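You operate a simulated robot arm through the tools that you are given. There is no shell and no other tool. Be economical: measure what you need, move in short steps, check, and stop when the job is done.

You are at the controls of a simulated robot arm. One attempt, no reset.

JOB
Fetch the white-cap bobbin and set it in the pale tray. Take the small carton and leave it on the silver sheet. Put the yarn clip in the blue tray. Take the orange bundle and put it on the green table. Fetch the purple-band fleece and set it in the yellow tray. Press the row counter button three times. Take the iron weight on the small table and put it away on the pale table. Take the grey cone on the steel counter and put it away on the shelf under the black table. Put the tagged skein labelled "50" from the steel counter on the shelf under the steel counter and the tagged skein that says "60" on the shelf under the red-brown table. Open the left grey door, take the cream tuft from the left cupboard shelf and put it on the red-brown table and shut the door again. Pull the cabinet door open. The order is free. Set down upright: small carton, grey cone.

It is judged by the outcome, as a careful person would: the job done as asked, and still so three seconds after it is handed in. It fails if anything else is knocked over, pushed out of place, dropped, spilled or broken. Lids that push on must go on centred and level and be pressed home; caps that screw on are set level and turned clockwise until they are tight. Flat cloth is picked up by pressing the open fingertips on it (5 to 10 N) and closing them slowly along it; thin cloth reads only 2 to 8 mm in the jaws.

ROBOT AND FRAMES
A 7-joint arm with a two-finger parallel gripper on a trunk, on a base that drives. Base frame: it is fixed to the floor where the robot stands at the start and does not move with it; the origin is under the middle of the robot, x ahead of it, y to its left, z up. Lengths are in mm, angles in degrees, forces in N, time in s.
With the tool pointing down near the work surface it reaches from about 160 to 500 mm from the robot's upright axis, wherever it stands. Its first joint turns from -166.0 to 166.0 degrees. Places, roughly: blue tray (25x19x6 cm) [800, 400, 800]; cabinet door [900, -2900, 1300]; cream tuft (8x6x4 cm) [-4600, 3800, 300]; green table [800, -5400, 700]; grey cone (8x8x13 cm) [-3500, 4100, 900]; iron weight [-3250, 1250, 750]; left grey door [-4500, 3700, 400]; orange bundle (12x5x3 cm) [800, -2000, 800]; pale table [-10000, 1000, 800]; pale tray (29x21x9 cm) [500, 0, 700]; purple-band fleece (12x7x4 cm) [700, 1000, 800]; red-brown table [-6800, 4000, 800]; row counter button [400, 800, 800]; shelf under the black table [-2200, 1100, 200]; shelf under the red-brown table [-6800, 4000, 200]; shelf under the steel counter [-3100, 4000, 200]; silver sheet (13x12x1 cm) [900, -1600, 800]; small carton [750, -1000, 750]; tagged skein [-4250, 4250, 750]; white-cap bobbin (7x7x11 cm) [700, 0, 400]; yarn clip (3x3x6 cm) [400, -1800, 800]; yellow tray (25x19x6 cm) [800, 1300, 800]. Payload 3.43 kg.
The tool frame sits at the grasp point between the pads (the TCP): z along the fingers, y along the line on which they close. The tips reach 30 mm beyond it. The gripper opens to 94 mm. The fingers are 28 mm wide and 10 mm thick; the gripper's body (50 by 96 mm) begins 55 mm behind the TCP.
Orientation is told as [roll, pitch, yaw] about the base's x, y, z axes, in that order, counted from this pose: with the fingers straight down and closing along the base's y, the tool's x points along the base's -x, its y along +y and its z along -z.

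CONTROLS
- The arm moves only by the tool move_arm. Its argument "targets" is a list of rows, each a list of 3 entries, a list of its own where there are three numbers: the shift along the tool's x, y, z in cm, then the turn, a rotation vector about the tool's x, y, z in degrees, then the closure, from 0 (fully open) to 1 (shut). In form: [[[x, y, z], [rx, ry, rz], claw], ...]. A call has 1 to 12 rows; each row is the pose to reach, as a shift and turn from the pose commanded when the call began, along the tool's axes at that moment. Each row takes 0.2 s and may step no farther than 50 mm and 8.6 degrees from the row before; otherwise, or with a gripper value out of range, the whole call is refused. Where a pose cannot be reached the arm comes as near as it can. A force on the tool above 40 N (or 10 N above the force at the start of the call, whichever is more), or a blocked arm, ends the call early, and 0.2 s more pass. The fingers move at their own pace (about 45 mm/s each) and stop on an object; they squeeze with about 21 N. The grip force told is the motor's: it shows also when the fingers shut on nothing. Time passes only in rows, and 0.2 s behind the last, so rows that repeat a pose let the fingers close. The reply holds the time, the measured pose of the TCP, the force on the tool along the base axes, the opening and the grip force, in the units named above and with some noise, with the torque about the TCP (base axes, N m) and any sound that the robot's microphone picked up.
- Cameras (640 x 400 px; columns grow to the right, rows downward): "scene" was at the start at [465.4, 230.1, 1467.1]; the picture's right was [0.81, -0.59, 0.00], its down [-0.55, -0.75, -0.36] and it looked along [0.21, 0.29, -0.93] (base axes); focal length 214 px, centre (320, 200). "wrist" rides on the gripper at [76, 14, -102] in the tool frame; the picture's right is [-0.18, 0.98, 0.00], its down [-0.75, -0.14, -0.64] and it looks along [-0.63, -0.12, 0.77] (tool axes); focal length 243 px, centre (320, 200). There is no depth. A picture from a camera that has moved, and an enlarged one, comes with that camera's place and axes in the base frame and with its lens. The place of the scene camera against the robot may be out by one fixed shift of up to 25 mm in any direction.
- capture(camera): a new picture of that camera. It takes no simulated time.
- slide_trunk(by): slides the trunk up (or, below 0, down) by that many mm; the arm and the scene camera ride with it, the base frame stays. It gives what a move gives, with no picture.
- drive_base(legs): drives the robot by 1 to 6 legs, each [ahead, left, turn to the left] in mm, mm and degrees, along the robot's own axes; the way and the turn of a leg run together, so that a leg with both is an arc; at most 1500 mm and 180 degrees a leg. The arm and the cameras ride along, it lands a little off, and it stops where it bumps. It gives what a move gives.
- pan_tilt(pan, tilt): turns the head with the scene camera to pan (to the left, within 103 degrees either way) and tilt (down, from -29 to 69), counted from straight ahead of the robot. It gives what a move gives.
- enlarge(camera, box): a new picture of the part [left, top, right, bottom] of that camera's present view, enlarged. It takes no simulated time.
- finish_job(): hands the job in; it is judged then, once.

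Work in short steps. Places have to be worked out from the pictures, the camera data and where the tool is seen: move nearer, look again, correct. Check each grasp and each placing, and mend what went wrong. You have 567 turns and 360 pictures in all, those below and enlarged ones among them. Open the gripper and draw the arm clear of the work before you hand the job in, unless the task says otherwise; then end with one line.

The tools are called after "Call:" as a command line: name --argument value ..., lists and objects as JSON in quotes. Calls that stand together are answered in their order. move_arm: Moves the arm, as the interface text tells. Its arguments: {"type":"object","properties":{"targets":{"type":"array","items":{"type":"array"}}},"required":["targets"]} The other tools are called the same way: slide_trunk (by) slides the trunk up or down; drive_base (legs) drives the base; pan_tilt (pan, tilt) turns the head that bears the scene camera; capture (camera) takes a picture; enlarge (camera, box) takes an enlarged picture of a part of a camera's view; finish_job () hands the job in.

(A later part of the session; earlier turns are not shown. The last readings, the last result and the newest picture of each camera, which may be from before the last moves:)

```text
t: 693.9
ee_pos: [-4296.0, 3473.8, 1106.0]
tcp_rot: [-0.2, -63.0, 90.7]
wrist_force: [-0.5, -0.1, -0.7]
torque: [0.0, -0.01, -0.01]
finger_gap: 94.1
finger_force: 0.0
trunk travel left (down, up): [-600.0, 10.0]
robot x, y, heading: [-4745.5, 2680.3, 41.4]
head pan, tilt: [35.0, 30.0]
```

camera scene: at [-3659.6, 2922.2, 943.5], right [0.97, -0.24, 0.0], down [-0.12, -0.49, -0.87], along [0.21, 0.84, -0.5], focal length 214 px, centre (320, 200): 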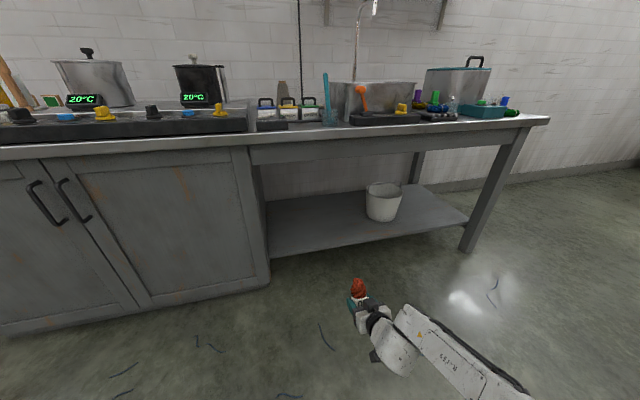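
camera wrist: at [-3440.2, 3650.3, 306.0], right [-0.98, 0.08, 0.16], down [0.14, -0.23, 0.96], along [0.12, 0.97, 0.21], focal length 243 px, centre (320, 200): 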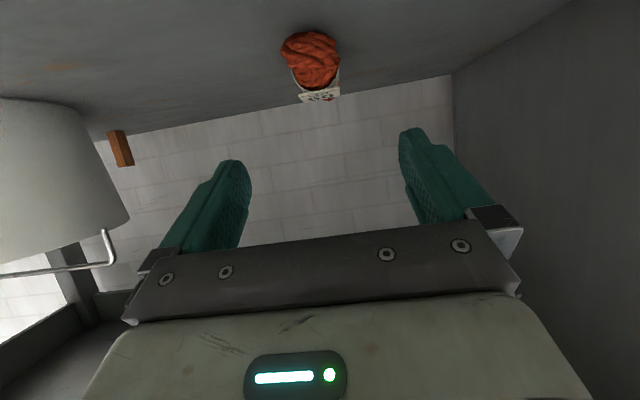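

Call:
drive_base --legs '[[367, 417, 0], [553, -488, 0]]'

Call:
capture --camera "wrist"

Call:
capture --camera "scene"

```text
t: 700.6
ee_pos: [-3563.2, 4040.5, 1105.6]
tcp_rot: [-0.3, -63.1, 91.3]
wrist_force: [-0.7, -0.8, -0.3]
torque: [0.0, 0.01, -0.01]
finger_gap: 93.9
finger_force: 0.1
trunk travel left (down, up): [-600.0, 10.0]
robot x, y, heading: [-4001.6, 3239.8, 42.4]
head pan, tilt: [35.0, 30.0]
```

```text
71 pictures are left
camera wrist: at [-3575.9, 3914.3, 1085.3], right [-0.98, 0.06, 0.16], down [0.14, -0.23, 0.96], along [0.1, 0.97, 0.21], focal length 243 px, centre (320, 200)
```

wrist: 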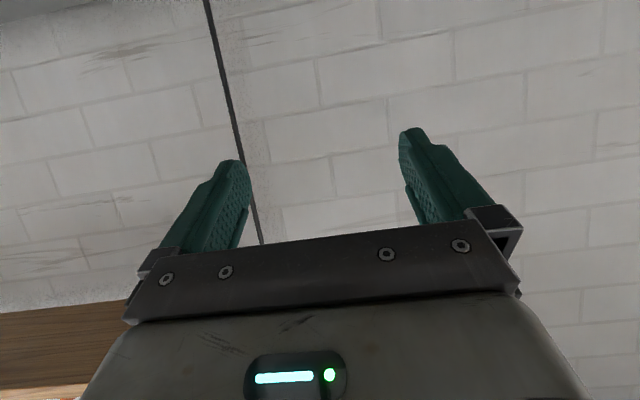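

```text
70 pictures are left
camera scene: at [-3795.3, 3760.3, 1543.5], right [0.97, -0.22, 0.0], down [-0.11, -0.49, -0.87], along [0.19, 0.84, -0.5], focal length 214 px, centre (320, 200)
```

scene: 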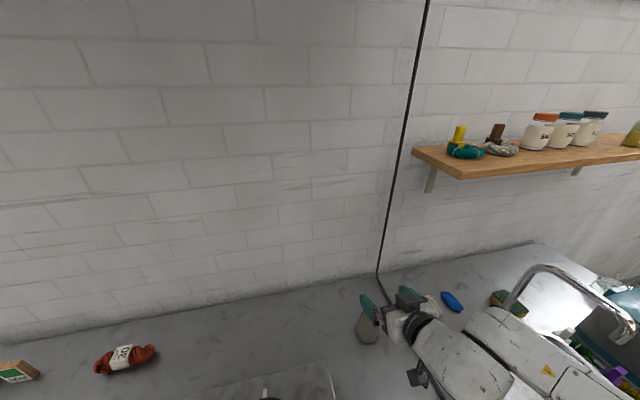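

Cone is at about (−3555, 4130). Back 40 mm south for safety, lower 160 mm, and look.

Call:
drive_base --legs '[[-27, -30, 0]]'

Call:
slide_trunk --by -160

Call:
capture --camera "wrist"

Call:
capture --camera "scene"

```text
t: 701.5
ee_pos: [-3563.5, 3999.8, 1106.7]
tcp_rot: [-0.2, -63.0, 91.2]
wrist_force: [-0.3, -0.2, 0.6]
torque: [-0.01, 0.0, -0.01]
finger_gap: 94.1
finger_force: 0.1
trunk travel left (down, up): [-600.0, 10.0]
robot x, y, heading: [-4001.5, 3203.5, 42.2]
head pan, tilt: [35.0, 30.0]
```

```text
t: 703.4
ee_pos: [-3564.0, 3999.0, 945.9]
tcp_rot: [-0.1, -63.0, 91.3]
wrist_force: [-0.5, 0.1, -0.1]
torque: [0.01, -0.03, -0.03]
finger_gap: 94.0
finger_force: 0.0
trunk travel left (down, up): [-440.0, 170.0]
robot x, y, heading: [-4004.4, 3200.6, 42.0]
head pan, tilt: [35.0, 30.0]
```

```text
69 pictures are left
camera wrist: at [-3576.0, 3873.5, 925.4], right [-0.98, 0.06, 0.16], down [0.14, -0.23, 0.96], along [0.1, 0.97, 0.21], focal length 243 px, centre (320, 200)
```

wrist: 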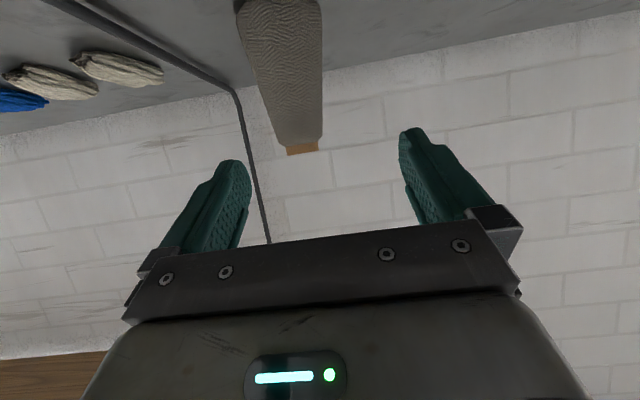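

```text
68 pictures are left
camera scene: at [-3795.5, 3719.5, 1383.6], right [0.97, -0.22, 0.0], down [-0.11, -0.49, -0.87], along [0.19, 0.84, -0.5], focal length 214 px, centre (320, 200)
```

scene: 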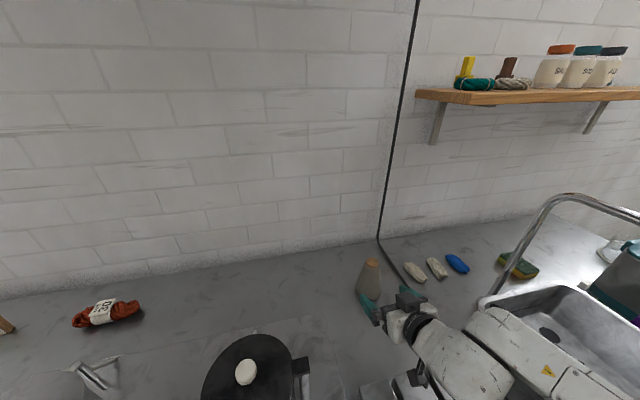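

Cone at (−3544, 4115), height 800–930. Approach diagonally (down-forward) so the camera housing clears the tins.

Call:
move_arm --targets '[[[0.3, -0.5, 2.2], [0, 0, 0], 0], [[0.6, -1, 4.5], [0, 0, 0], 0], [[1, -1.4, 7], [0, 0, 0], 0], [[1.3, -1.9, 9], [0, 0, 0], 0]]'

Call:
capture --camera "wrist"

```text
t: 704.4
ee_pos: [-3545.9, 4074.5, 893.7]
tcp_rot: [-0.2, -63.2, 91.2]
wrist_force: [-0.5, -0.4, 0.0]
torque: [-0.01, -0.02, 0.02]
finger_gap: 94.3
finger_force: 0.0
trunk travel left (down, up): [-440.0, 170.0]
robot x, y, heading: [-4001.9, 3200.6, 41.9]
head pan, tilt: [35.0, 30.0]
```

```text
67 pictures are left
camera wrist: at [-3557.9, 3947.8, 873.0], right [-0.98, 0.06, 0.16], down [0.14, -0.23, 0.96], along [0.1, 0.97, 0.22], focal length 243 px, centre (320, 200)
```

wrist: 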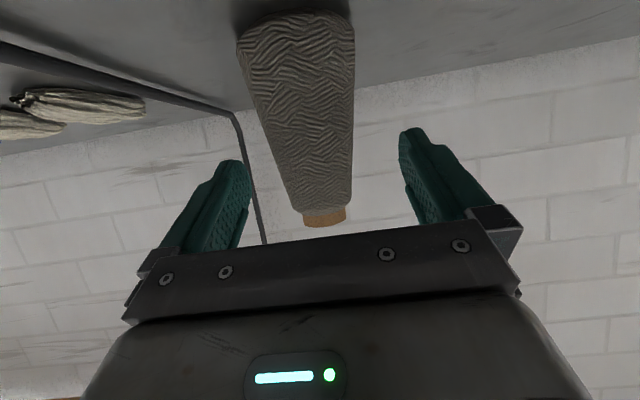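

Well centred. Advance the last 45 mm and down 26 mm, then close.

Call:
move_arm --targets '[[[0.1, 0, 2], [0, 0, 0], 0], [[0.2, 0, 4], [0, 0, 0], 0], [[0.3, 0, 5.1], [0, 0, 0], 0]]'

Call:
capture --camera "wrist"

```text
t: 705.2
ee_pos: [-3546.7, 4118.7, 868.7]
tcp_rot: [-0.2, -63.0, 91.3]
wrist_force: [-0.2, 0.3, -0.2]
torque: [-0.01, -0.02, 0.0]
finger_gap: 94.0
finger_force: 0.0
trunk travel left (down, up): [-440.0, 170.0]
robot x, y, heading: [-4003.1, 3197.9, 42.0]
head pan, tilt: [35.0, 30.0]
```

```text
66 pictures are left
camera wrist: at [-3559.4, 3992.4, 847.5], right [-0.98, 0.06, 0.16], down [0.14, -0.23, 0.96], along [0.1, 0.97, 0.22], focal length 243 px, centre (320, 200)
```

wrist: 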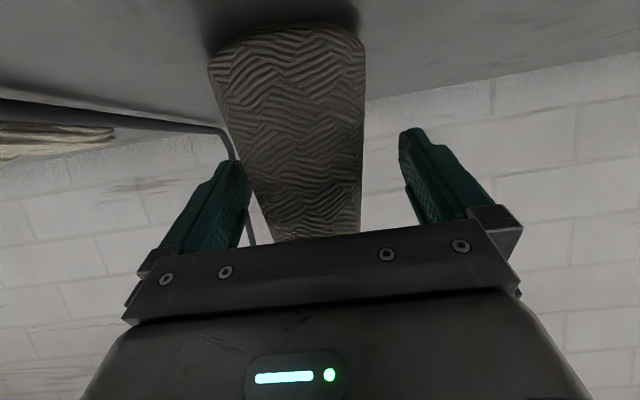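

Call:
move_arm --targets '[[[0, -0.4, 0], [0, 0, 0], 0.2], [[0, -0.4, 0], [0, 0, 0], 0.4], [[0, -0.4, 0], [0, 0, 0], 0.55], [[0, -0.4, 0], [0, 0, 0], 0.7], [[0, -0.4, 0], [0, 0, 0], 0.85], [[0, -0.4, 0], [0, 0, 0], 1], [[0, -0.4, 0], [0, 0, 0], 1], [[0, -0.4, 0], [0, 0, 0], 1]]'

Call:
slide_trunk --by 40

Call:
capture --camera "wrist"

Call:
enlarge --camera "scene" --box '[320, 220, 480, 340]'

```text
t: 707.0
ee_pos: [-3542.9, 4119.1, 868.2]
tcp_rot: [-0.1, -63.0, 91.3]
wrist_force: [0.3, 0.8, 0.8]
torque: [-0.03, -0.02, -0.01]
finger_gap: 64.7
finger_force: 21.2
trunk travel left (down, up): [-440.0, 170.0]
robot x, y, heading: [-4001.8, 3200.3, 42.0]
head pan, tilt: [35.0, 30.0]
```

```text
t: 707.8
ee_pos: [-3543.1, 4118.1, 909.2]
tcp_rot: [-0.2, -63.0, 91.3]
wrist_force: [-0.1, 0.3, -1.8]
torque: [-0.01, 0.0, 0.0]
finger_gap: 64.8
finger_force: 20.5
trunk travel left (down, up): [-480.0, 130.0]
robot x, y, heading: [-4004.4, 3201.2, 42.1]
head pan, tilt: [35.0, 30.0]
```

```text
65 pictures are left
camera wrist: at [-3555.3, 3992.2, 887.1], right [-0.98, 0.06, 0.16], down [0.14, -0.23, 0.96], along [0.1, 0.97, 0.21], focal length 243 px, centre (320, 200)
```

wrist: 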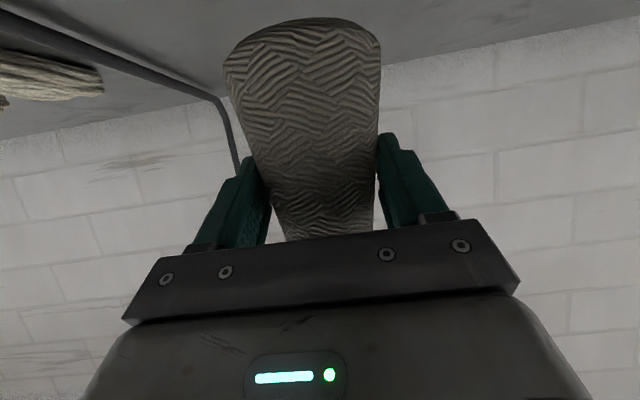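

```text
3.33 times, centred on (400, 280) of scene
camera zoom: at [-3795.4, 3719.7, 1423.4], right [0.97, -0.22, 0.0], down [-0.11, -0.49, -0.87], along [0.19, 0.84, -0.5], focal length 715 px, centre (53, -67)
```

zoom: 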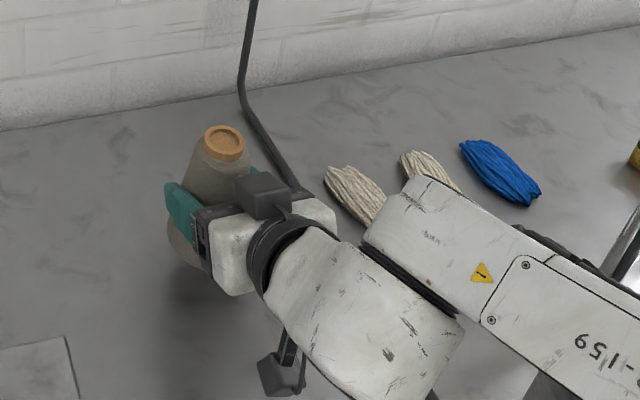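

Cone held upright (its base 68 mm below the TCP). Raise high and reverse out the same way (west, then south).

Call:
slide_trunk --by 125

Call:
move_arm --targets '[[[-3.6, 0, -1.8], [0, 0, 0], 1], [[-7.2, 0, -3.6], [0, 0, 0], 1], [[-10.7, 0, -5.4], [0, 0, 0], 1]]'

Call:
drive_base --legs '[[-556, 501, 0], [-372, -413, 0]]'

Call:
slide_trunk --by -400

Call:
capture --camera "wrist"

```text
t: 709.3
ee_pos: [-3543.4, 4118.2, 1033.6]
tcp_rot: [-0.3, -63.1, 91.3]
wrist_force: [1.0, 0.3, -2.8]
torque: [0.0, -0.01, 0.03]
finger_gap: 64.8
finger_force: 21.0
trunk travel left (down, up): [-605.0, 5.0]
robot x, y, heading: [-4005.5, 3200.4, 41.9]
head pan, tilt: [35.0, 30.0]
```

```text
t: 710.1
ee_pos: [-3542.7, 4117.9, 1153.7]
tcp_rot: [-0.2, -63.0, 91.3]
wrist_force: [0.3, -0.4, -2.3]
torque: [-0.03, 0.0, 0.02]
finger_gap: 64.6
finger_force: 20.7
trunk travel left (down, up): [-605.0, 5.0]
robot x, y, heading: [-4004.4, 3199.7, 42.2]
head pan, tilt: [35.0, 30.0]
```

```text
t: 717.0
ee_pos: [-4295.5, 3556.2, 1153.1]
tcp_rot: [-0.2, -63.0, 91.5]
wrist_force: [-0.1, -0.2, -2.2]
torque: [0.01, 0.0, -0.02]
finger_gap: 64.5
finger_force: 21.1
trunk travel left (down, up): [-605.0, 5.0]
robot x, y, heading: [-4753.1, 2636.0, 42.2]
head pan, tilt: [35.0, 30.0]
```

```text
t: 720.8
ee_pos: [-4296.4, 3557.3, 754.3]
tcp_rot: [-0.2, -63.0, 91.5]
wrist_force: [0.7, 0.2, -2.0]
torque: [-0.04, 0.02, -0.02]
finger_gap: 64.7
finger_force: 21.3
trunk travel left (down, up): [-205.0, 405.0]
robot x, y, heading: [-4754.5, 2633.3, 42.3]
head pan, tilt: [35.0, 30.0]
```

```text
63 pictures are left
camera wrist: at [-4308.0, 3429.7, 731.6], right [-0.98, 0.06, 0.16], down [0.14, -0.23, 0.96], along [0.1, 0.97, 0.21], focal length 243 px, centre (320, 200)
```

wrist: 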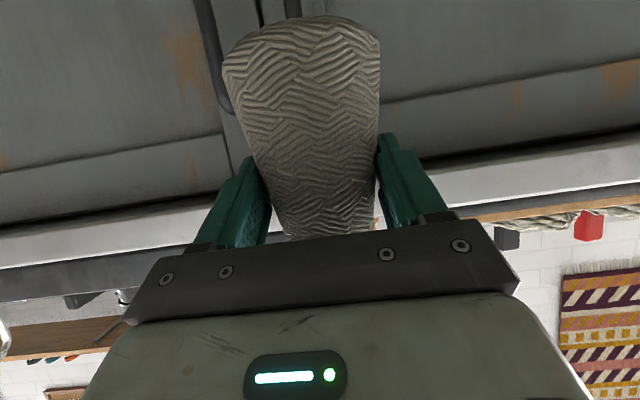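

Now to the black table: travel east under the rack with the trunk low, then south along x≈−700, and turn to face west.

Call:
drive_base --legs '[[970, -942, 0], [970, -942, 0], [970, -942, 0]]'

Call:
drive_base --legs '[[-606, -666, 0], [-606, -666, 0], [0, 0, 90]]'

Call:
pan_tilt --pan 40 --tilt 25

Call:
capture --camera "scene"

```text
t: 740.3
ee_pos: [-249.6, 3400.7, 753.1]
tcp_rot: [-0.3, -63.0, 91.6]
wrist_force: [0.5, 0.5, -2.1]
torque: [-0.03, -0.01, 0.01]
finger_gap: 63.9
finger_force: 21.2
trunk travel left (down, up): [-205.0, 405.0]
robot x, y, heading: [-707.6, 2478.6, 42.7]
head pan, tilt: [35.0, 30.0]
```

```text
t: 753.2
ee_pos: [-1639.4, 1143.7, 753.1]
tcp_rot: [-0.2, -62.9, -178.7]
wrist_force: [-0.4, 0.7, -1.8]
torque: [0.02, -0.03, 0.01]
finger_gap: 63.8
finger_force: 20.6
trunk travel left (down, up): [-205.0, 405.0]
robot x, y, heading: [-722.0, 684.1, 131.9]
head pan, tilt: [35.0, 30.0]
```

```text
t: 753.8
ee_pos: [-1640.0, 1145.0, 752.8]
tcp_rot: [-0.1, -63.0, -178.7]
wrist_force: [-0.3, 0.7, -2.8]
torque: [0.0, 0.01, -0.04]
finger_gap: 63.7
finger_force: 21.2
trunk travel left (down, up): [-205.0, 405.0]
robot x, y, heading: [-720.5, 682.8, 132.0]
head pan, tilt: [40.0, 25.0]
```

```text
62 pictures are left
camera scene: at [-1263.5, 883.8, 1156.4], right [0.14, 0.99, 0.0], down [0.42, -0.06, -0.91], along [-0.9, 0.12, -0.42], focal length 214 px, centre (320, 200)
```

scene: 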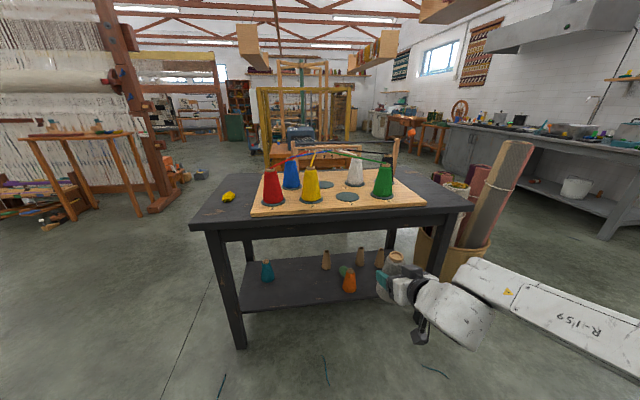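

Free spot on the black table's shelf at about (−2100, 950). Align in y, lower in front of the table.

Call:
drive_base --legs '[[-145, 130, 0]]'

Call:
slide_trunk --by -205

Call:
move_arm --targets '[[[4.4, 0, 2.3], [0, 0, 0], 1], [[8.8, 0, 4.5], [0, 0, 0], 1], [[13.2, 0, 6.8], [0, 0, 0], 1], [[17.6, 0, 9], [0, 0, 0], 1], [[20, 0, 10.2], [0, 0, 0], 1]]'

Call:
capture --camera "wrist"

Call:
capture --camera "scene"

```text
t: 755.4
ee_pos: [-1638.8, 948.9, 753.7]
tcp_rot: [-0.2, -63.0, -178.6]
wrist_force: [0.4, 0.3, -2.0]
torque: [0.0, -0.02, 0.02]
finger_gap: 63.5
finger_force: 20.3
trunk travel left (down, up): [-205.0, 405.0]
robot x, y, heading: [-722.9, 487.6, 132.0]
head pan, tilt: [40.0, 25.0]
```

```text
t: 757.6
ee_pos: [-1637.3, 948.1, 547.8]
tcp_rot: [-0.2, -63.0, -178.7]
wrist_force: [-0.6, 0.9, -1.6]
torque: [0.01, 0.0, 0.01]
finger_gap: 63.6
finger_force: 21.2
trunk travel left (down, up): [0.0, 610.0]
robot x, y, heading: [-717.8, 490.3, 132.3]
head pan, tilt: [40.0, 25.0]
```

```text
t: 758.8
ee_pos: [-1638.3, 948.4, 323.3]
tcp_rot: [-0.3, -63.1, -178.5]
wrist_force: [0.1, 0.4, -2.7]
torque: [0.05, -0.02, 0.0]
finger_gap: 63.6
finger_force: 21.2
trunk travel left (down, up): [0.0, 610.0]
robot x, y, heading: [-725.0, 488.5, 132.3]
head pan, tilt: [40.0, 25.0]
```

```text
61 pictures are left
camera wrist: at [-1511.6, 937.5, 302.1], right [-0.06, -0.98, 0.16], down [0.23, 0.14, 0.96], along [-0.97, 0.1, 0.21], focal length 243 px, centre (320, 200)
```

wrist: 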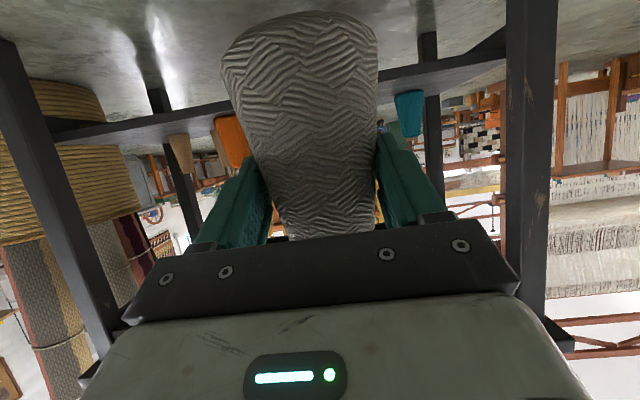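

```text
60 pictures are left
camera scene: at [-1262.0, 687.7, 951.5], right [0.14, 0.99, 0.0], down [0.42, -0.06, -0.91], along [-0.9, 0.12, -0.42], focal length 214 px, centre (320, 200)
```

scene: 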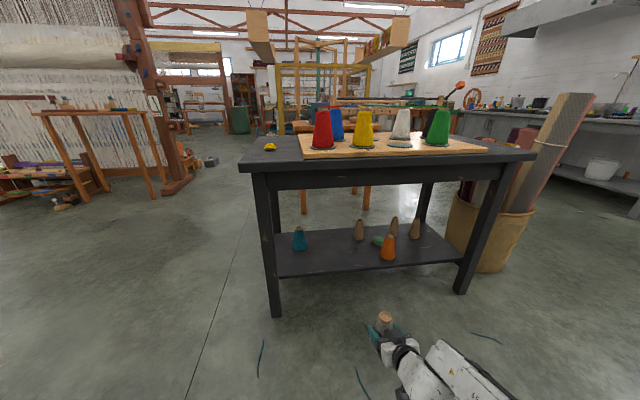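

Drive west 450 mm over the shelf.

Call:
drive_base --legs '[[303, 333, 0]]'

Call:
capture --camera "wrist"

Call:
capture --camera "scene"

```text
t: 761.5
ee_pos: [-2085.8, 952.7, 323.2]
tcp_rot: [-0.2, -63.0, -178.7]
wrist_force: [-0.5, 0.4, -2.1]
torque: [-0.01, -0.04, 0.0]
finger_gap: 63.8
finger_force: 21.2
trunk travel left (down, up): [0.0, 610.0]
robot x, y, heading: [-1171.1, 493.7, 132.4]
head pan, tilt: [40.0, 25.0]
```

```text
59 pictures are left
camera wrist: at [-1961.6, 939.7, 302.4], right [-0.06, -0.98, 0.16], down [0.23, 0.14, 0.96], along [-0.97, 0.1, 0.21], focal length 243 px, centre (320, 200)
```

wrist: 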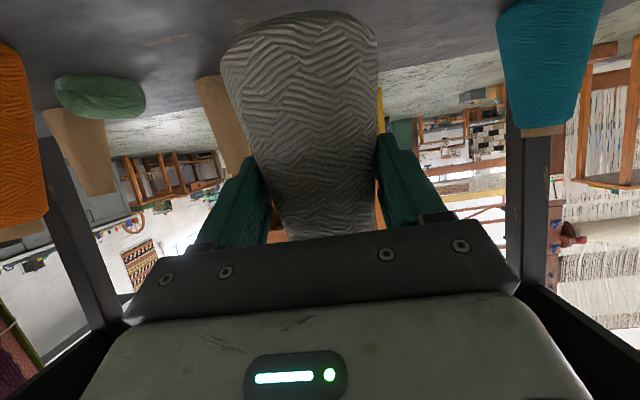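

```text
58 pictures are left
camera scene: at [-1712.3, 689.9, 951.4], right [0.14, 0.99, 0.0], down [0.42, -0.06, -0.91], along [-0.9, 0.12, -0.42], focal length 214 px, centre (320, 200)
```

scene: 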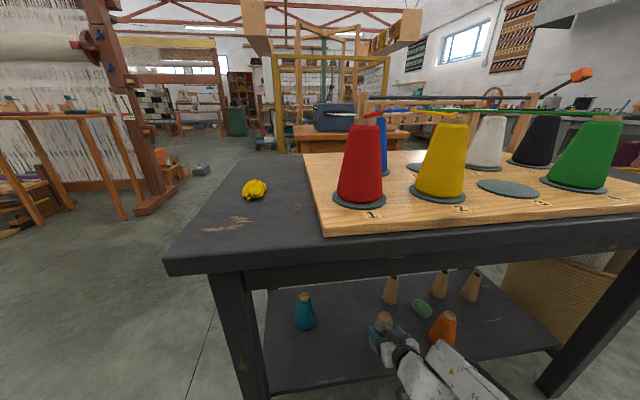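

Lower to contact.

Call:
move_arm --targets '[[[1, 0, 0.5], [0, 0, 0], 1], [[2, 0, 1], [0, 0, 0], 1], [[3, 0, 1.5], [0, 0, 0], 1], [[3.5, 0, 1.8], [0, 0, 0], 1]]'

Call:
move_arm --targets '[[[0.3, 0, 0.15], [0, 0, 0], 1], [[0.6, 0, 0.3], [0, 0, 0], 1], [[0.9, 0, 0.45], [0, 0, 0], 1]]'

```text
t: 762.5
ee_pos: [-2087.1, 953.5, 283.7]
tcp_rot: [-0.3, -63.0, -178.6]
wrist_force: [0.3, -0.2, -2.2]
torque: [0.03, -0.03, 0.03]
finger_gap: 63.8
finger_force: 21.3
trunk travel left (down, up): [0.0, 610.0]
robot x, y, heading: [-1167.7, 488.0, 132.3]
head pan, tilt: [40.0, 25.0]
```

```text
t: 763.3
ee_pos: [-2086.2, 952.2, 281.5]
tcp_rot: [-0.2, -63.1, -178.7]
wrist_force: [0.1, 0.2, -2.4]
torque: [0.01, -0.04, 0.01]
finger_gap: 63.7
finger_force: 21.0
out of reach, approached as far as the arm can: row 2, 3
trunk travel left (down, up): [0.0, 610.0]
robot x, y, heading: [-1169.0, 491.8, 132.3]
head pan, tilt: [40.0, 25.0]
```

At the reach limit; shift: retract the arm 70 mm while moving the base 70 mm closer, then lower.

Call:
move_arm --targets '[[[1.6, 0, -3.1], [0, 0, 0], 1], [[3.2, 0, -6.2], [0, 0, 0], 1]]'

Call:
drive_base --legs '[[47, 52, 0]]'

Call:
move_arm --targets '[[[0.35, 0, 0.18], [0, 0, 0], 1], [[0.7, 0, 0.35], [0, 0, 0], 1], [[1.05, 0, 0.53], [0, 0, 0], 1]]'

```text
t: 763.9
ee_pos: [-2017.6, 951.0, 281.1]
tcp_rot: [-0.2, -63.0, -178.7]
wrist_force: [-0.6, -0.7, -2.7]
torque: [-0.01, -0.05, 0.0]
finger_gap: 63.6
finger_force: 21.2
trunk travel left (down, up): [0.0, 610.0]
robot x, y, heading: [-1167.6, 489.1, 132.0]
head pan, tilt: [40.0, 25.0]
```

```text
t: 765.0
ee_pos: [-2088.1, 952.6, 281.1]
tcp_rot: [-0.2, -62.9, -178.7]
wrist_force: [-0.3, 0.6, -2.7]
torque: [-0.01, -0.03, -0.01]
finger_gap: 63.1
finger_force: 21.1
trunk travel left (down, up): [0.0, 610.0]
robot x, y, heading: [-1238.4, 487.8, 132.3]
head pan, tilt: [40.0, 25.0]
```

```text
t: 765.8
ee_pos: [-2089.1, 953.5, 272.2]
tcp_rot: [0.1, -63.3, -179.0]
wrist_force: [1.9, -0.2, 15.6]
torque: [-0.62, -0.09, 0.11]
finger_gap: 63.7
finger_force: 21.1
trunk travel left (down, up): [0.0, 610.0]
robot x, y, heading: [-1240.6, 488.7, 132.1]
head pan, tilt: [40.0, 25.0]
```

Contact. Release gently and retract along the tool axis.

Call:
move_arm --targets '[[[-0.15, 0, -0.05], [0, 0, 0], 0.9], [[-0.15, 0, -0.05], [0, 0, 0], 0.7], [[-0.15, 0, -0.05], [0, 0, 0], 0.5], [[-0.15, 0, -0.05], [0, 0, 0], 0.2], [[-0.15, 0, -0.05], [0, 0, 0], 0], [[-0.15, 0, -0.05], [0, 0, 0], 0]]'

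Call:
capture --camera "wrist"

```text
t: 767.2
ee_pos: [-2087.4, 953.7, 270.5]
tcp_rot: [-0.1, -62.9, -178.7]
wrist_force: [0.2, 0.1, -1.1]
torque: [-0.03, -0.02, -0.01]
finger_gap: 93.8
finger_force: 0.0
trunk travel left (down, up): [0.0, 610.0]
robot x, y, heading: [-1238.5, 490.9, 132.1]
head pan, tilt: [40.0, 25.0]
```

```text
57 pictures are left
camera wrist: at [-1962.2, 941.0, 249.6], right [-0.06, -0.98, 0.16], down [0.23, 0.14, 0.96], along [-0.97, 0.1, 0.21], focal length 243 px, centre (320, 200)
```

wrist: 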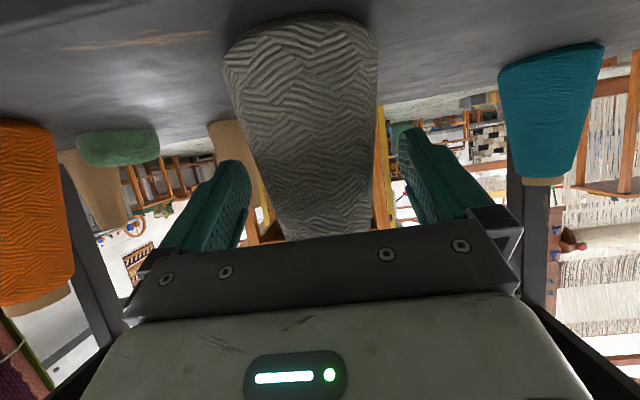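

It stands. Retract and verify.

Call:
move_arm --targets '[[[0.5, 0, -2.5], [0, 0, 0], 0], [[1, 0, -5], [0, 0, 0], 0], [[1.5, 0, -8], [0, 0, 0], 0], [[1.5, 0, -12], [0, 0, 0], 0]]'

Call:
drive_base --legs '[[-250, -275, 0]]'

Call:
capture --camera "scene"

```text
t: 768.2
ee_pos: [-1974.7, 955.1, 313.5]
tcp_rot: [-0.2, -62.9, -178.6]
wrist_force: [-0.3, 0.3, 0.7]
torque: [-0.01, -0.01, 0.0]
finger_gap: 93.9
finger_force: 0.1
trunk travel left (down, up): [0.0, 610.0]
robot x, y, heading: [-1238.3, 492.7, 132.1]
head pan, tilt: [40.0, 25.0]
```

```text
t: 770.5
ee_pos: [-1602.2, 956.8, 313.2]
tcp_rot: [-0.2, -63.0, -178.8]
wrist_force: [-0.1, 0.5, 1.2]
torque: [0.0, 0.03, 0.01]
finger_gap: 93.9
finger_force: 0.1
trunk travel left (down, up): [0.0, 610.0]
robot x, y, heading: [-867.0, 489.0, 132.1]
head pan, tilt: [40.0, 25.0]
```

```text
56 pictures are left
camera scene: at [-1410.3, 691.5, 951.5], right [0.14, 0.99, 0.0], down [0.42, -0.06, -0.91], along [-0.9, 0.13, -0.42], focal length 214 px, centre (320, 200)
```

scene: 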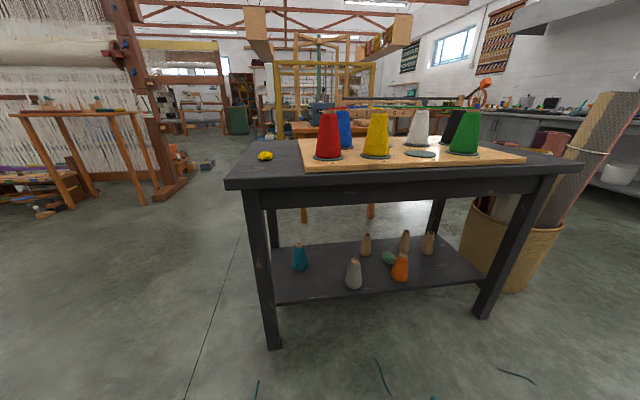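

The grey cone stands upright on the shelf. Last: the iron weight. Set the tool to point down here, then go around to the north of the small table.

Call:
move_arm --targets '[[[-2.2, 1.7, -2.4], [2.7, 5.9, 4.4], 0], [[-4.3, 3.3, -4.8], [5.4, 11.8, 8.9], 0], [[-6.5, 5, -7.1], [8.2, 17.7, 13.3], 0], [[-8.6, 6.6, -9.5], [10.9, 23.6, 17.8], 0], [[-10.8, 8.3, -11.9], [13.6, 29.5, 22.2], 0], [[-12.9, 9.9, -14.3], [16.3, 35.3, 26.6], 0], [[-15.1, 11.6, -16.7], [19, 41.2, 31.1], 0], [[-17.2, 13.2, -19], [21.8, 47.1, 35.5], 0], [[-19.4, 14.9, -21.4], [24.5, 53, 40], 0], [[-21.5, 16.5, -23.8], [27.2, 58.9, 44.4], 0]]'

Call:
drive_base --legs '[[1000, 900, -90], [0, 0, 0]]'

```text
t: 772.7
ee_pos: [-1486.1, 794.1, 611.3]
tcp_rot: [0.0, 0.0, 131.2]
wrist_force: [0.4, -0.8, 0.1]
torque: [-0.03, -0.03, -0.02]
finger_gap: 94.0
finger_force: 0.0
trunk travel left (down, up): [0.0, 610.0]
robot x, y, heading: [-868.3, 490.9, 131.8]
head pan, tilt: [40.0, 25.0]
```

```text
t: 779.2
ee_pos: [-1316.8, 2039.0, 610.8]
tcp_rot: [-0.1, 0.0, 41.3]
wrist_force: [-0.3, 0.3, -0.1]
torque: [0.0, 0.01, -0.02]
finger_gap: 94.1
finger_force: 0.2
trunk travel left (down, up): [0.0, 610.0]
robot x, y, heading: [-1616.4, 1421.4, 42.3]
head pan, tilt: [40.0, 25.0]
stopped in leg 1: the robot was blocked; the commanded pose is now the measured one
```

That arc was a mistake: the base bumped near the black table. Back away east and check the table.

Call:
drive_base --legs '[[400, -360, 0]]'

Call:
pan_tilt --pan 103 --tilt 30

Call:
capture --camera "scene"

```text
t: 782.4
ee_pos: [-777.4, 2044.6, 610.9]
tcp_rot: [-0.1, -0.1, 41.5]
wrist_force: [-0.3, -0.4, 0.8]
torque: [0.02, -0.01, 0.02]
finger_gap: 94.2
finger_force: 0.1
trunk travel left (down, up): [0.0, 610.0]
robot x, y, heading: [-1077.2, 1424.6, 42.0]
head pan, tilt: [40.0, 25.0]
```

```text
t: 783.7
ee_pos: [-777.6, 2044.7, 611.4]
tcp_rot: [-0.1, 0.0, 41.5]
wrist_force: [0.3, -1.0, 0.8]
torque: [0.02, -0.02, 0.01]
finger_gap: 94.2
finger_force: 0.1
trunk travel left (down, up): [0.0, 610.0]
robot x, y, heading: [-1080.8, 1426.3, 42.3]
head pan, tilt: [103.0, 30.0]
```

```text
55 pictures are left
camera scene: at [-966.3, 1908.9, 943.5], right [0.57, 0.82, 0.0], down [0.41, -0.29, -0.87], along [-0.71, 0.5, -0.5], focal length 214 px, centre (320, 200)
```

scene: 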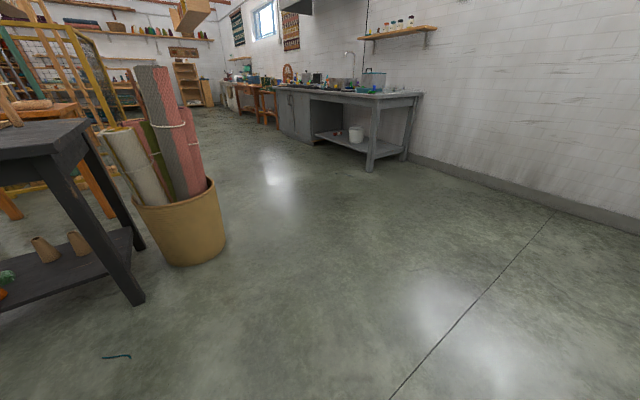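

Call:
drive_base --legs '[[0, 0, 48]]'

Call:
pan_tilt --pan 103 --tilt 25

Call:
capture --camera "scene"

```text
t: 786.3
ee_pos: [-1335.3, 2064.2, 611.3]
tcp_rot: [-0.1, -0.1, 89.3]
wrist_force: [-0.1, 0.5, 0.2]
torque: [0.0, 0.01, 0.02]
finger_gap: 93.9
finger_force: 0.0
trunk travel left (down, up): [0.0, 610.0]
robot x, y, heading: [-1078.8, 1425.3, 90.2]
head pan, tilt: [103.0, 30.0]
```

```text
t: 786.9
ee_pos: [-1334.9, 2064.5, 609.9]
tcp_rot: [-0.1, -0.1, 89.3]
wrist_force: [0.0, -0.2, -0.3]
torque: [0.02, 0.02, -0.01]
finger_gap: 93.7
finger_force: 0.0
trunk travel left (down, up): [0.0, 610.0]
robot x, y, heading: [-1083.0, 1425.0, 89.8]
head pan, tilt: [103.0, 25.0]
```

```text
54 pictures are left
camera scene: at [-1373.7, 1837.5, 951.5], right [-0.22, 0.97, 0.0], down [0.41, 0.09, -0.91], along [-0.88, -0.2, -0.42], focal length 214 px, centre (320, 200)
```

scene: 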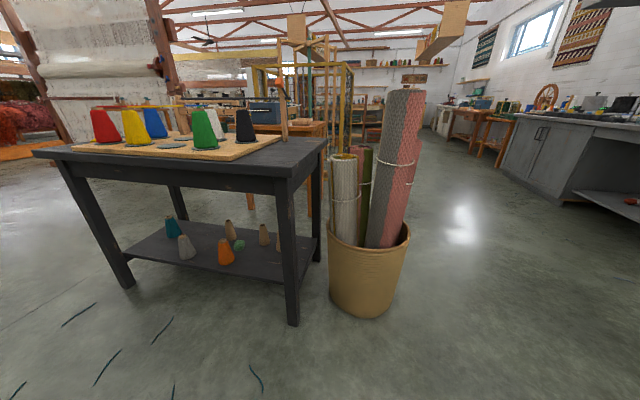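

Everything still stands. Now go to the lane north of the small table and turn to face it (southwest).

Call:
drive_base --legs '[[925, 0, 0], [0, 1400, 0], [0, 250, 0], [0, 0, 120]]'

Call:
pan_tilt --pan 20 --tilt 35

Call:
capture --camera "scene"

```text
t: 796.2
ee_pos: [-2355.9, 2961.1, 611.1]
tcp_rot: [-0.3, -0.1, 96.7]
wrist_force: [-0.2, 0.5, -0.2]
torque: [-0.01, 0.01, 0.0]
finger_gap: 93.8
finger_force: 0.1
trunk travel left (down, up): [0.0, 610.0]
robot x, y, heading: [-2021.4, 2360.5, 97.0]
head pan, tilt: [103.0, 25.0]
stopped in leg 2: the robot was blocked; the commanded pose is now the measured one
```

```text
t: 797.8
ee_pos: [-2356.9, 2960.0, 609.9]
tcp_rot: [-0.2, -0.1, 96.7]
wrist_force: [-0.1, 0.1, 0.3]
torque: [0.0, 0.01, 0.0]
finger_gap: 94.2
finger_force: 0.0
trunk travel left (down, up): [0.0, 610.0]
robot x, y, heading: [-2020.8, 2362.2, 97.1]
head pan, tilt: [20.0, 35.0]
```

```text
53 pictures are left
camera scene: at [-2319.4, 2843.3, 935.8], right [0.89, 0.46, 0.0], down [0.26, -0.51, -0.82], along [-0.37, 0.73, -0.57], focal length 214 px, centre (320, 200)
```

scene: 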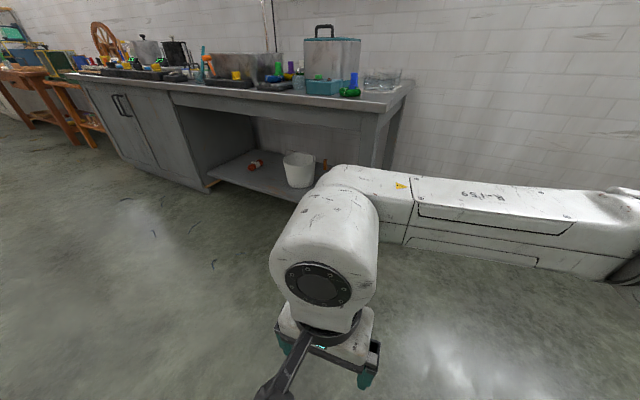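

The robot's rear probably touches the rolls' basket. Move north 180 mm first, then check the basket.

Call:
drive_base --legs '[[180, 0, 0], [0, 0, -7]]'

Call:
drive_base --legs '[[0, 710, 0]]'

Call:
drive_base --legs '[[0, 0, 120]]'

Call:
pan_tilt --pan 60 --tilt 25

Call:
capture --camera "scene"

```text
t: 799.9
ee_pos: [-2303.2, 3177.0, 610.5]
tcp_rot: [-0.2, -0.1, 89.7]
wrist_force: [-0.4, 0.0, -1.7]
torque: [-0.04, -0.01, -0.03]
finger_gap: 94.2
finger_force: 0.2
trunk travel left (down, up): [0.0, 610.0]
robot x, y, heading: [-2041.8, 2538.7, 90.1]
head pan, tilt: [20.0, 35.0]
```

```text
t: 803.8
ee_pos: [-3017.9, 3169.6, 610.6]
tcp_rot: [-0.2, -0.2, 90.1]
wrist_force: [1.0, -0.1, 0.7]
torque: [-0.02, 0.0, 0.02]
finger_gap: 94.0
finger_force: 0.0
trunk travel left (down, up): [0.0, 610.0]
robot x, y, heading: [-2753.3, 2537.0, 90.3]
head pan, tilt: [20.0, 35.0]
```

```text
t: 809.2
ee_pos: [-3169.2, 1988.8, 610.5]
tcp_rot: [-0.3, -0.1, -149.7]
wrist_force: [0.7, 0.5, -0.4]
torque: [-0.01, 0.05, 0.0]
finger_gap: 93.8
finger_force: 0.1
trunk travel left (down, up): [0.0, 610.0]
robot x, y, heading: [-2751.3, 2535.0, -149.4]
head pan, tilt: [20.0, 35.0]
```

```text
t: 810.2
ee_pos: [-3169.3, 1988.2, 610.9]
tcp_rot: [-0.3, -0.2, -149.8]
wrist_force: [-0.5, -0.9, 0.1]
torque: [0.02, 0.01, -0.02]
finger_gap: 94.0
finger_force: 0.0
trunk travel left (down, up): [0.0, 610.0]
robot x, y, heading: [-2749.9, 2533.2, -149.6]
head pan, tilt: [60.0, 25.0]
```

```text
52 pictures are left
camera scene: at [-3042.2, 2040.3, 951.5], right [-1.0, -0.01, 0.0], down [0.0, 0.42, -0.91], along [0.01, -0.91, -0.42], focal length 214 px, centre (320, 200)
```

scene: 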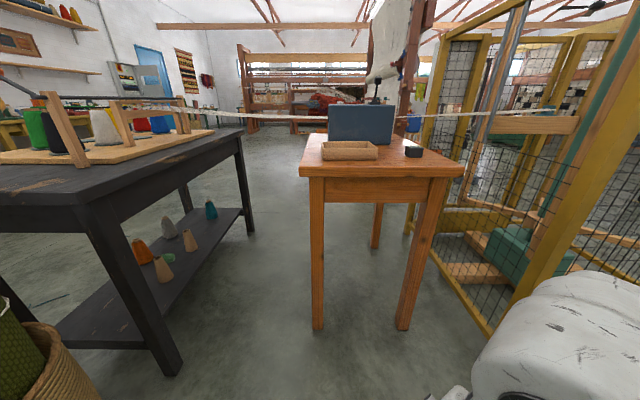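

Call:
enlarge --camera "scene" --box '[290, 80, 490, 205]'

```text
3.20 times, centred on (390, 142) of scene
camera zoom: at [-3042.2, 2040.3, 951.5], right [-1.0, -0.01, 0.0], down [0.0, 0.42, -0.91], along [0.01, -0.91, -0.42], focal length 686 px, centre (96, 384)
```

zoom: 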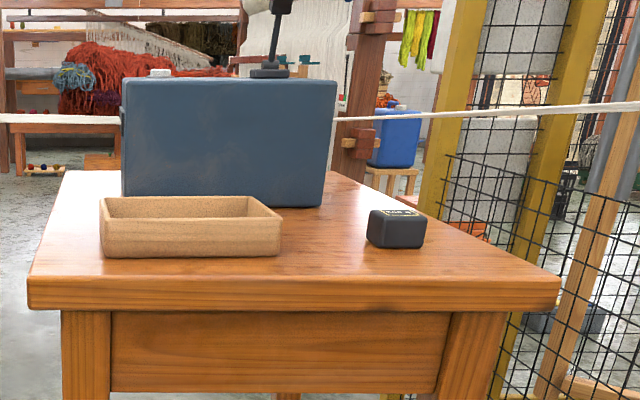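

The weight is a dark block at about (−3386, 1180) on the small table. To keep the elbow clear of the cage I'll stand at (−2699, 1950) and tilt the tool 25° southward, closing along x. Raise 280 first, then drive.

Call:
slide_trunk --by 280

Call:
drive_base --legs '[[251, 530, 0]]'

Call:
slide_trunk --by 60

Call:
move_arm --targets '[[[-3.7, 0.5, 0], [-1.4, -2.5, -6.5], 0], [[-7.5, 1, 0], [-2.9, -5, -13.1], 0], [[-11.2, 1.5, 0], [-4.3, -7.6, -19.6], 0], [[-15, 2, 0], [-5.8, -10.1, -26.1], 0], [[-18.7, 2.6, 0], [-7.2, -12.6, -32.7], 0], [[-22.5, 3.1, 0], [-8.7, -15.1, -39.2], 0], [[-26.2, 3.6, 0], [-10.1, -17.7, -45.7], 0], [[-30, 4.1, 0], [-11.6, -20.2, -52.3], 0], [[-33.7, 4.6, 0], [-13, -22.7, -58.8], 0]]'

Call:
capture --camera "wrist"

Call:
capture --camera "scene"

```text
t: 813.1
ee_pos: [-3169.6, 1988.6, 890.4]
tcp_rot: [-0.2, -0.1, -149.8]
wrist_force: [0.2, -0.2, -0.1]
torque: [0.0, -0.01, -0.01]
finger_gap: 94.0
finger_force: 0.1
trunk travel left (down, up): [-280.0, 330.0]
robot x, y, heading: [-2751.8, 2536.0, -149.4]
head pan, tilt: [60.0, 25.0]
```

```text
t: 816.1
ee_pos: [-3117.7, 1446.9, 890.7]
tcp_rot: [-0.2, -0.1, -148.5]
wrist_force: [-0.6, -0.2, 0.4]
torque: [-0.02, 0.0, -0.03]
finger_gap: 94.1
finger_force: 0.1
trunk travel left (down, up): [-280.0, 330.0]
robot x, y, heading: [-2714.7, 2004.7, -148.1]
head pan, tilt: [60.0, 25.0]
stopped in leg 1: the robot was blocked; the commanded pose is now the measured one
```

```text
t: 817.1
ee_pos: [-3117.9, 1447.0, 949.6]
tcp_rot: [-0.1, -0.1, -148.6]
wrist_force: [-0.4, -0.3, 0.7]
torque: [-0.02, 0.03, 0.01]
finger_gap: 94.0
finger_force: 0.0
trunk travel left (down, up): [-340.0, 270.0]
robot x, y, heading: [-2711.1, 2002.3, -147.8]
head pan, tilt: [60.0, 25.0]
```

```text
t: 819.1
ee_pos: [-3330.7, 1272.4, 951.9]
tcp_rot: [1.9, -20.3, -101.0]
wrist_force: [0.9, 0.6, 0.2]
torque: [-0.02, -0.01, 0.02]
finger_gap: 93.9
finger_force: 0.0
out of reach, approached as far as the arm can: row 8, 9
trunk travel left (down, up): [-340.0, 270.0]
robot x, y, heading: [-2714.6, 2000.7, -148.1]
head pan, tilt: [60.0, 25.0]
```

```text
50 pictures are left
camera wrist: at [-3299.9, 1375.6, 1021.0], right [0.93, -0.34, 0.1], down [-0.25, -0.45, 0.86], along [-0.25, -0.83, -0.5], focal length 243 px, centre (320, 200)
```

wrist: 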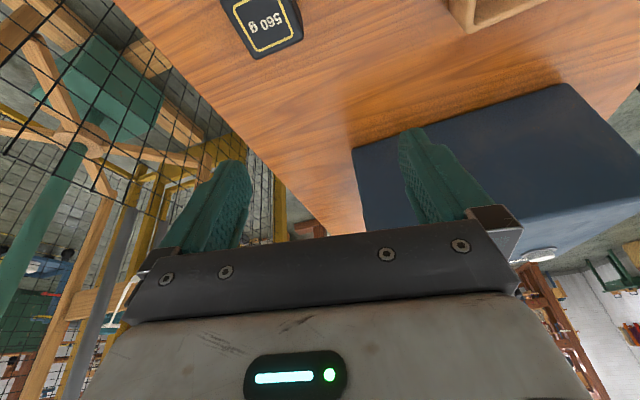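

```text
49 pictures are left
camera scene: at [-2993.0, 1501.2, 1291.5], right [-1.0, -0.03, 0.0], down [-0.01, 0.42, -0.91], along [0.03, -0.91, -0.42], focal length 214 px, centre (320, 200)
```

scene: 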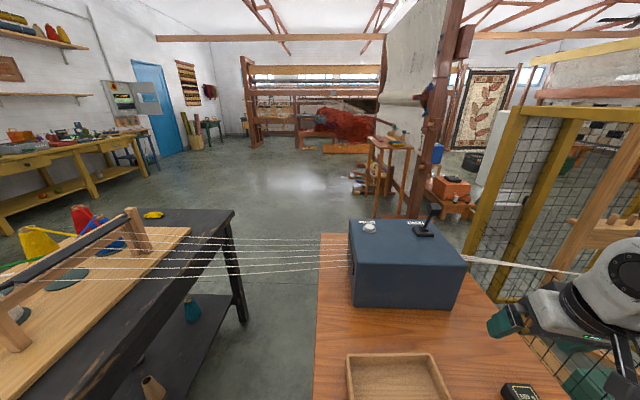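

The weight ("560 g") is at (−3357, 1292), ~50 mm square. Straighten the tool to vertical, align over it.

Call:
move_arm --targets '[[[0.5, -1, -0.2], [0, 6.7, -2.3], 0], [[0.9, -2, -0.3], [0, 13.4, -4.6], 0], [[1.4, -2.9, -0.5], [0, 20, -7], 0]]'

Call:
capture --camera "wrist"

```text
t: 819.9
ee_pos: [-3305.9, 1322.1, 926.6]
tcp_rot: [0.9, -8.5, -96.6]
wrist_force: [-0.5, 0.5, 0.2]
torque: [-0.03, 0.05, 0.02]
finger_gap: 94.2
finger_force: 0.0
out of reach, approached as far as the arm can: row 1, 2, 3
trunk travel left (down, up): [-340.0, 270.0]
robot x, y, heading: [-2714.6, 1999.4, -148.2]
head pan, tilt: [60.0, 25.0]
```

```text
48 pictures are left
camera wrist: at [-3282.7, 1411.1, 1016.1], right [0.96, -0.29, 0.04], down [-0.22, -0.63, 0.75], along [-0.19, -0.72, -0.66], focal length 243 px, centre (320, 200)
```

wrist: 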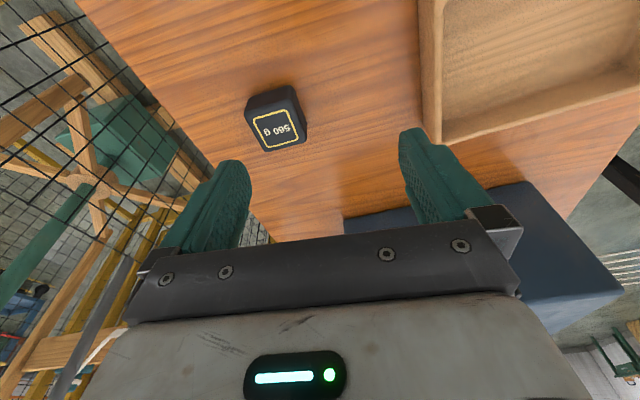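

Near the reach limit; drive the base 52 mm forward to bring the TCP over the weight.

Call:
drive_base --legs '[[52, -5, 0]]'

Call:
move_arm --targets '[[[0, 0, 0], [0, 4, 0], 0], [[0, 0, 0], [0, 8, 0], 0]]'

Call:
capture --camera "wrist"

Call:
capture --camera "scene"

```text
t: 820.9
ee_pos: [-3352.0, 1297.9, 926.6]
tcp_rot: [0.8, -8.7, -96.6]
wrist_force: [0.4, 1.3, -0.6]
torque: [0.0, 0.0, 0.01]
finger_gap: 94.0
finger_force: 0.1
trunk travel left (down, up): [-340.0, 270.0]
robot x, y, heading: [-2764.8, 1980.8, -148.1]
head pan, tilt: [60.0, 25.0]
```

```text
t: 821.5
ee_pos: [-3352.1, 1298.5, 926.9]
tcp_rot: [0.8, -8.7, -96.6]
wrist_force: [0.6, 1.0, -0.4]
torque: [0.0, -0.01, -0.01]
finger_gap: 93.9
finger_force: 0.0
out of reach, approached as far as the arm can: row 1, 2
trunk travel left (down, up): [-340.0, 270.0]
robot x, y, heading: [-2758.7, 1980.1, -148.0]
head pan, tilt: [60.0, 25.0]
```

```text
47 pictures are left
camera wrist: at [-3330.1, 1387.6, 1016.1], right [0.96, -0.29, 0.04], down [-0.22, -0.63, 0.75], along [-0.19, -0.72, -0.66], focal length 243 px, centre (320, 200)
```

wrist: 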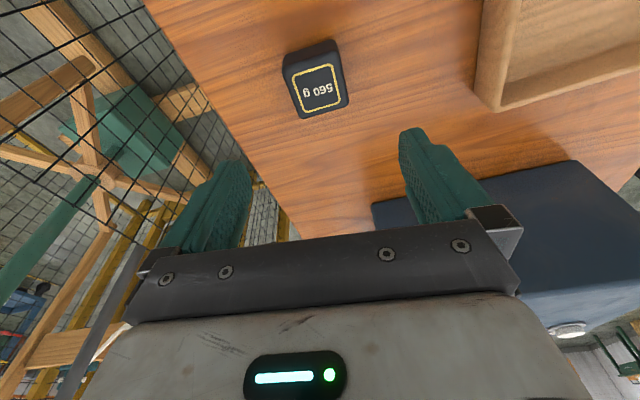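

```text
46 pictures are left
camera scene: at [-3040.3, 1477.9, 1291.5], right [-1.0, -0.03, 0.0], down [-0.01, 0.42, -0.91], along [0.03, -0.91, -0.42], focal length 214 px, centre (320, 200)
```

scene: 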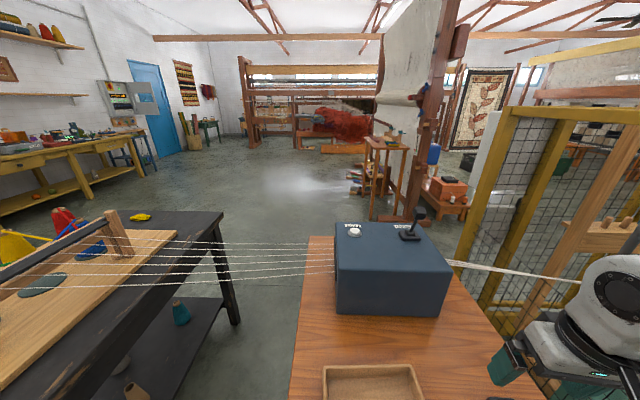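

TCP is over the weight. Lower the trunk 100 and check before the last descent.

Call:
slide_trunk --by -100

Call:
capture --camera "wrist"

```text
t: 822.8
ee_pos: [-3352.9, 1299.0, 826.8]
tcp_rot: [0.8, -8.7, -96.7]
wrist_force: [0.3, -0.5, 0.6]
torque: [0.01, -0.03, -0.01]
finger_gap: 94.0
finger_force: 0.0
trunk travel left (down, up): [-240.0, 370.0]
robot x, y, heading: [-2761.7, 1981.8, -148.2]
head pan, tilt: [60.0, 25.0]
```

```text
45 pictures are left
camera wrist: at [-3330.0, 1387.6, 916.2], right [0.96, -0.29, 0.04], down [-0.22, -0.63, 0.75], along [-0.19, -0.72, -0.66], focal length 243 px, centre (320, 200)
```

wrist: 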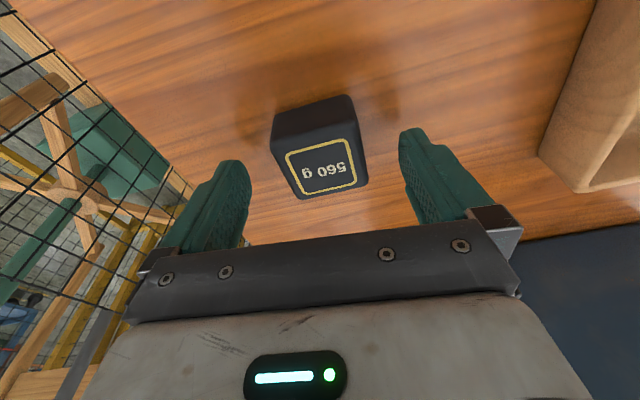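

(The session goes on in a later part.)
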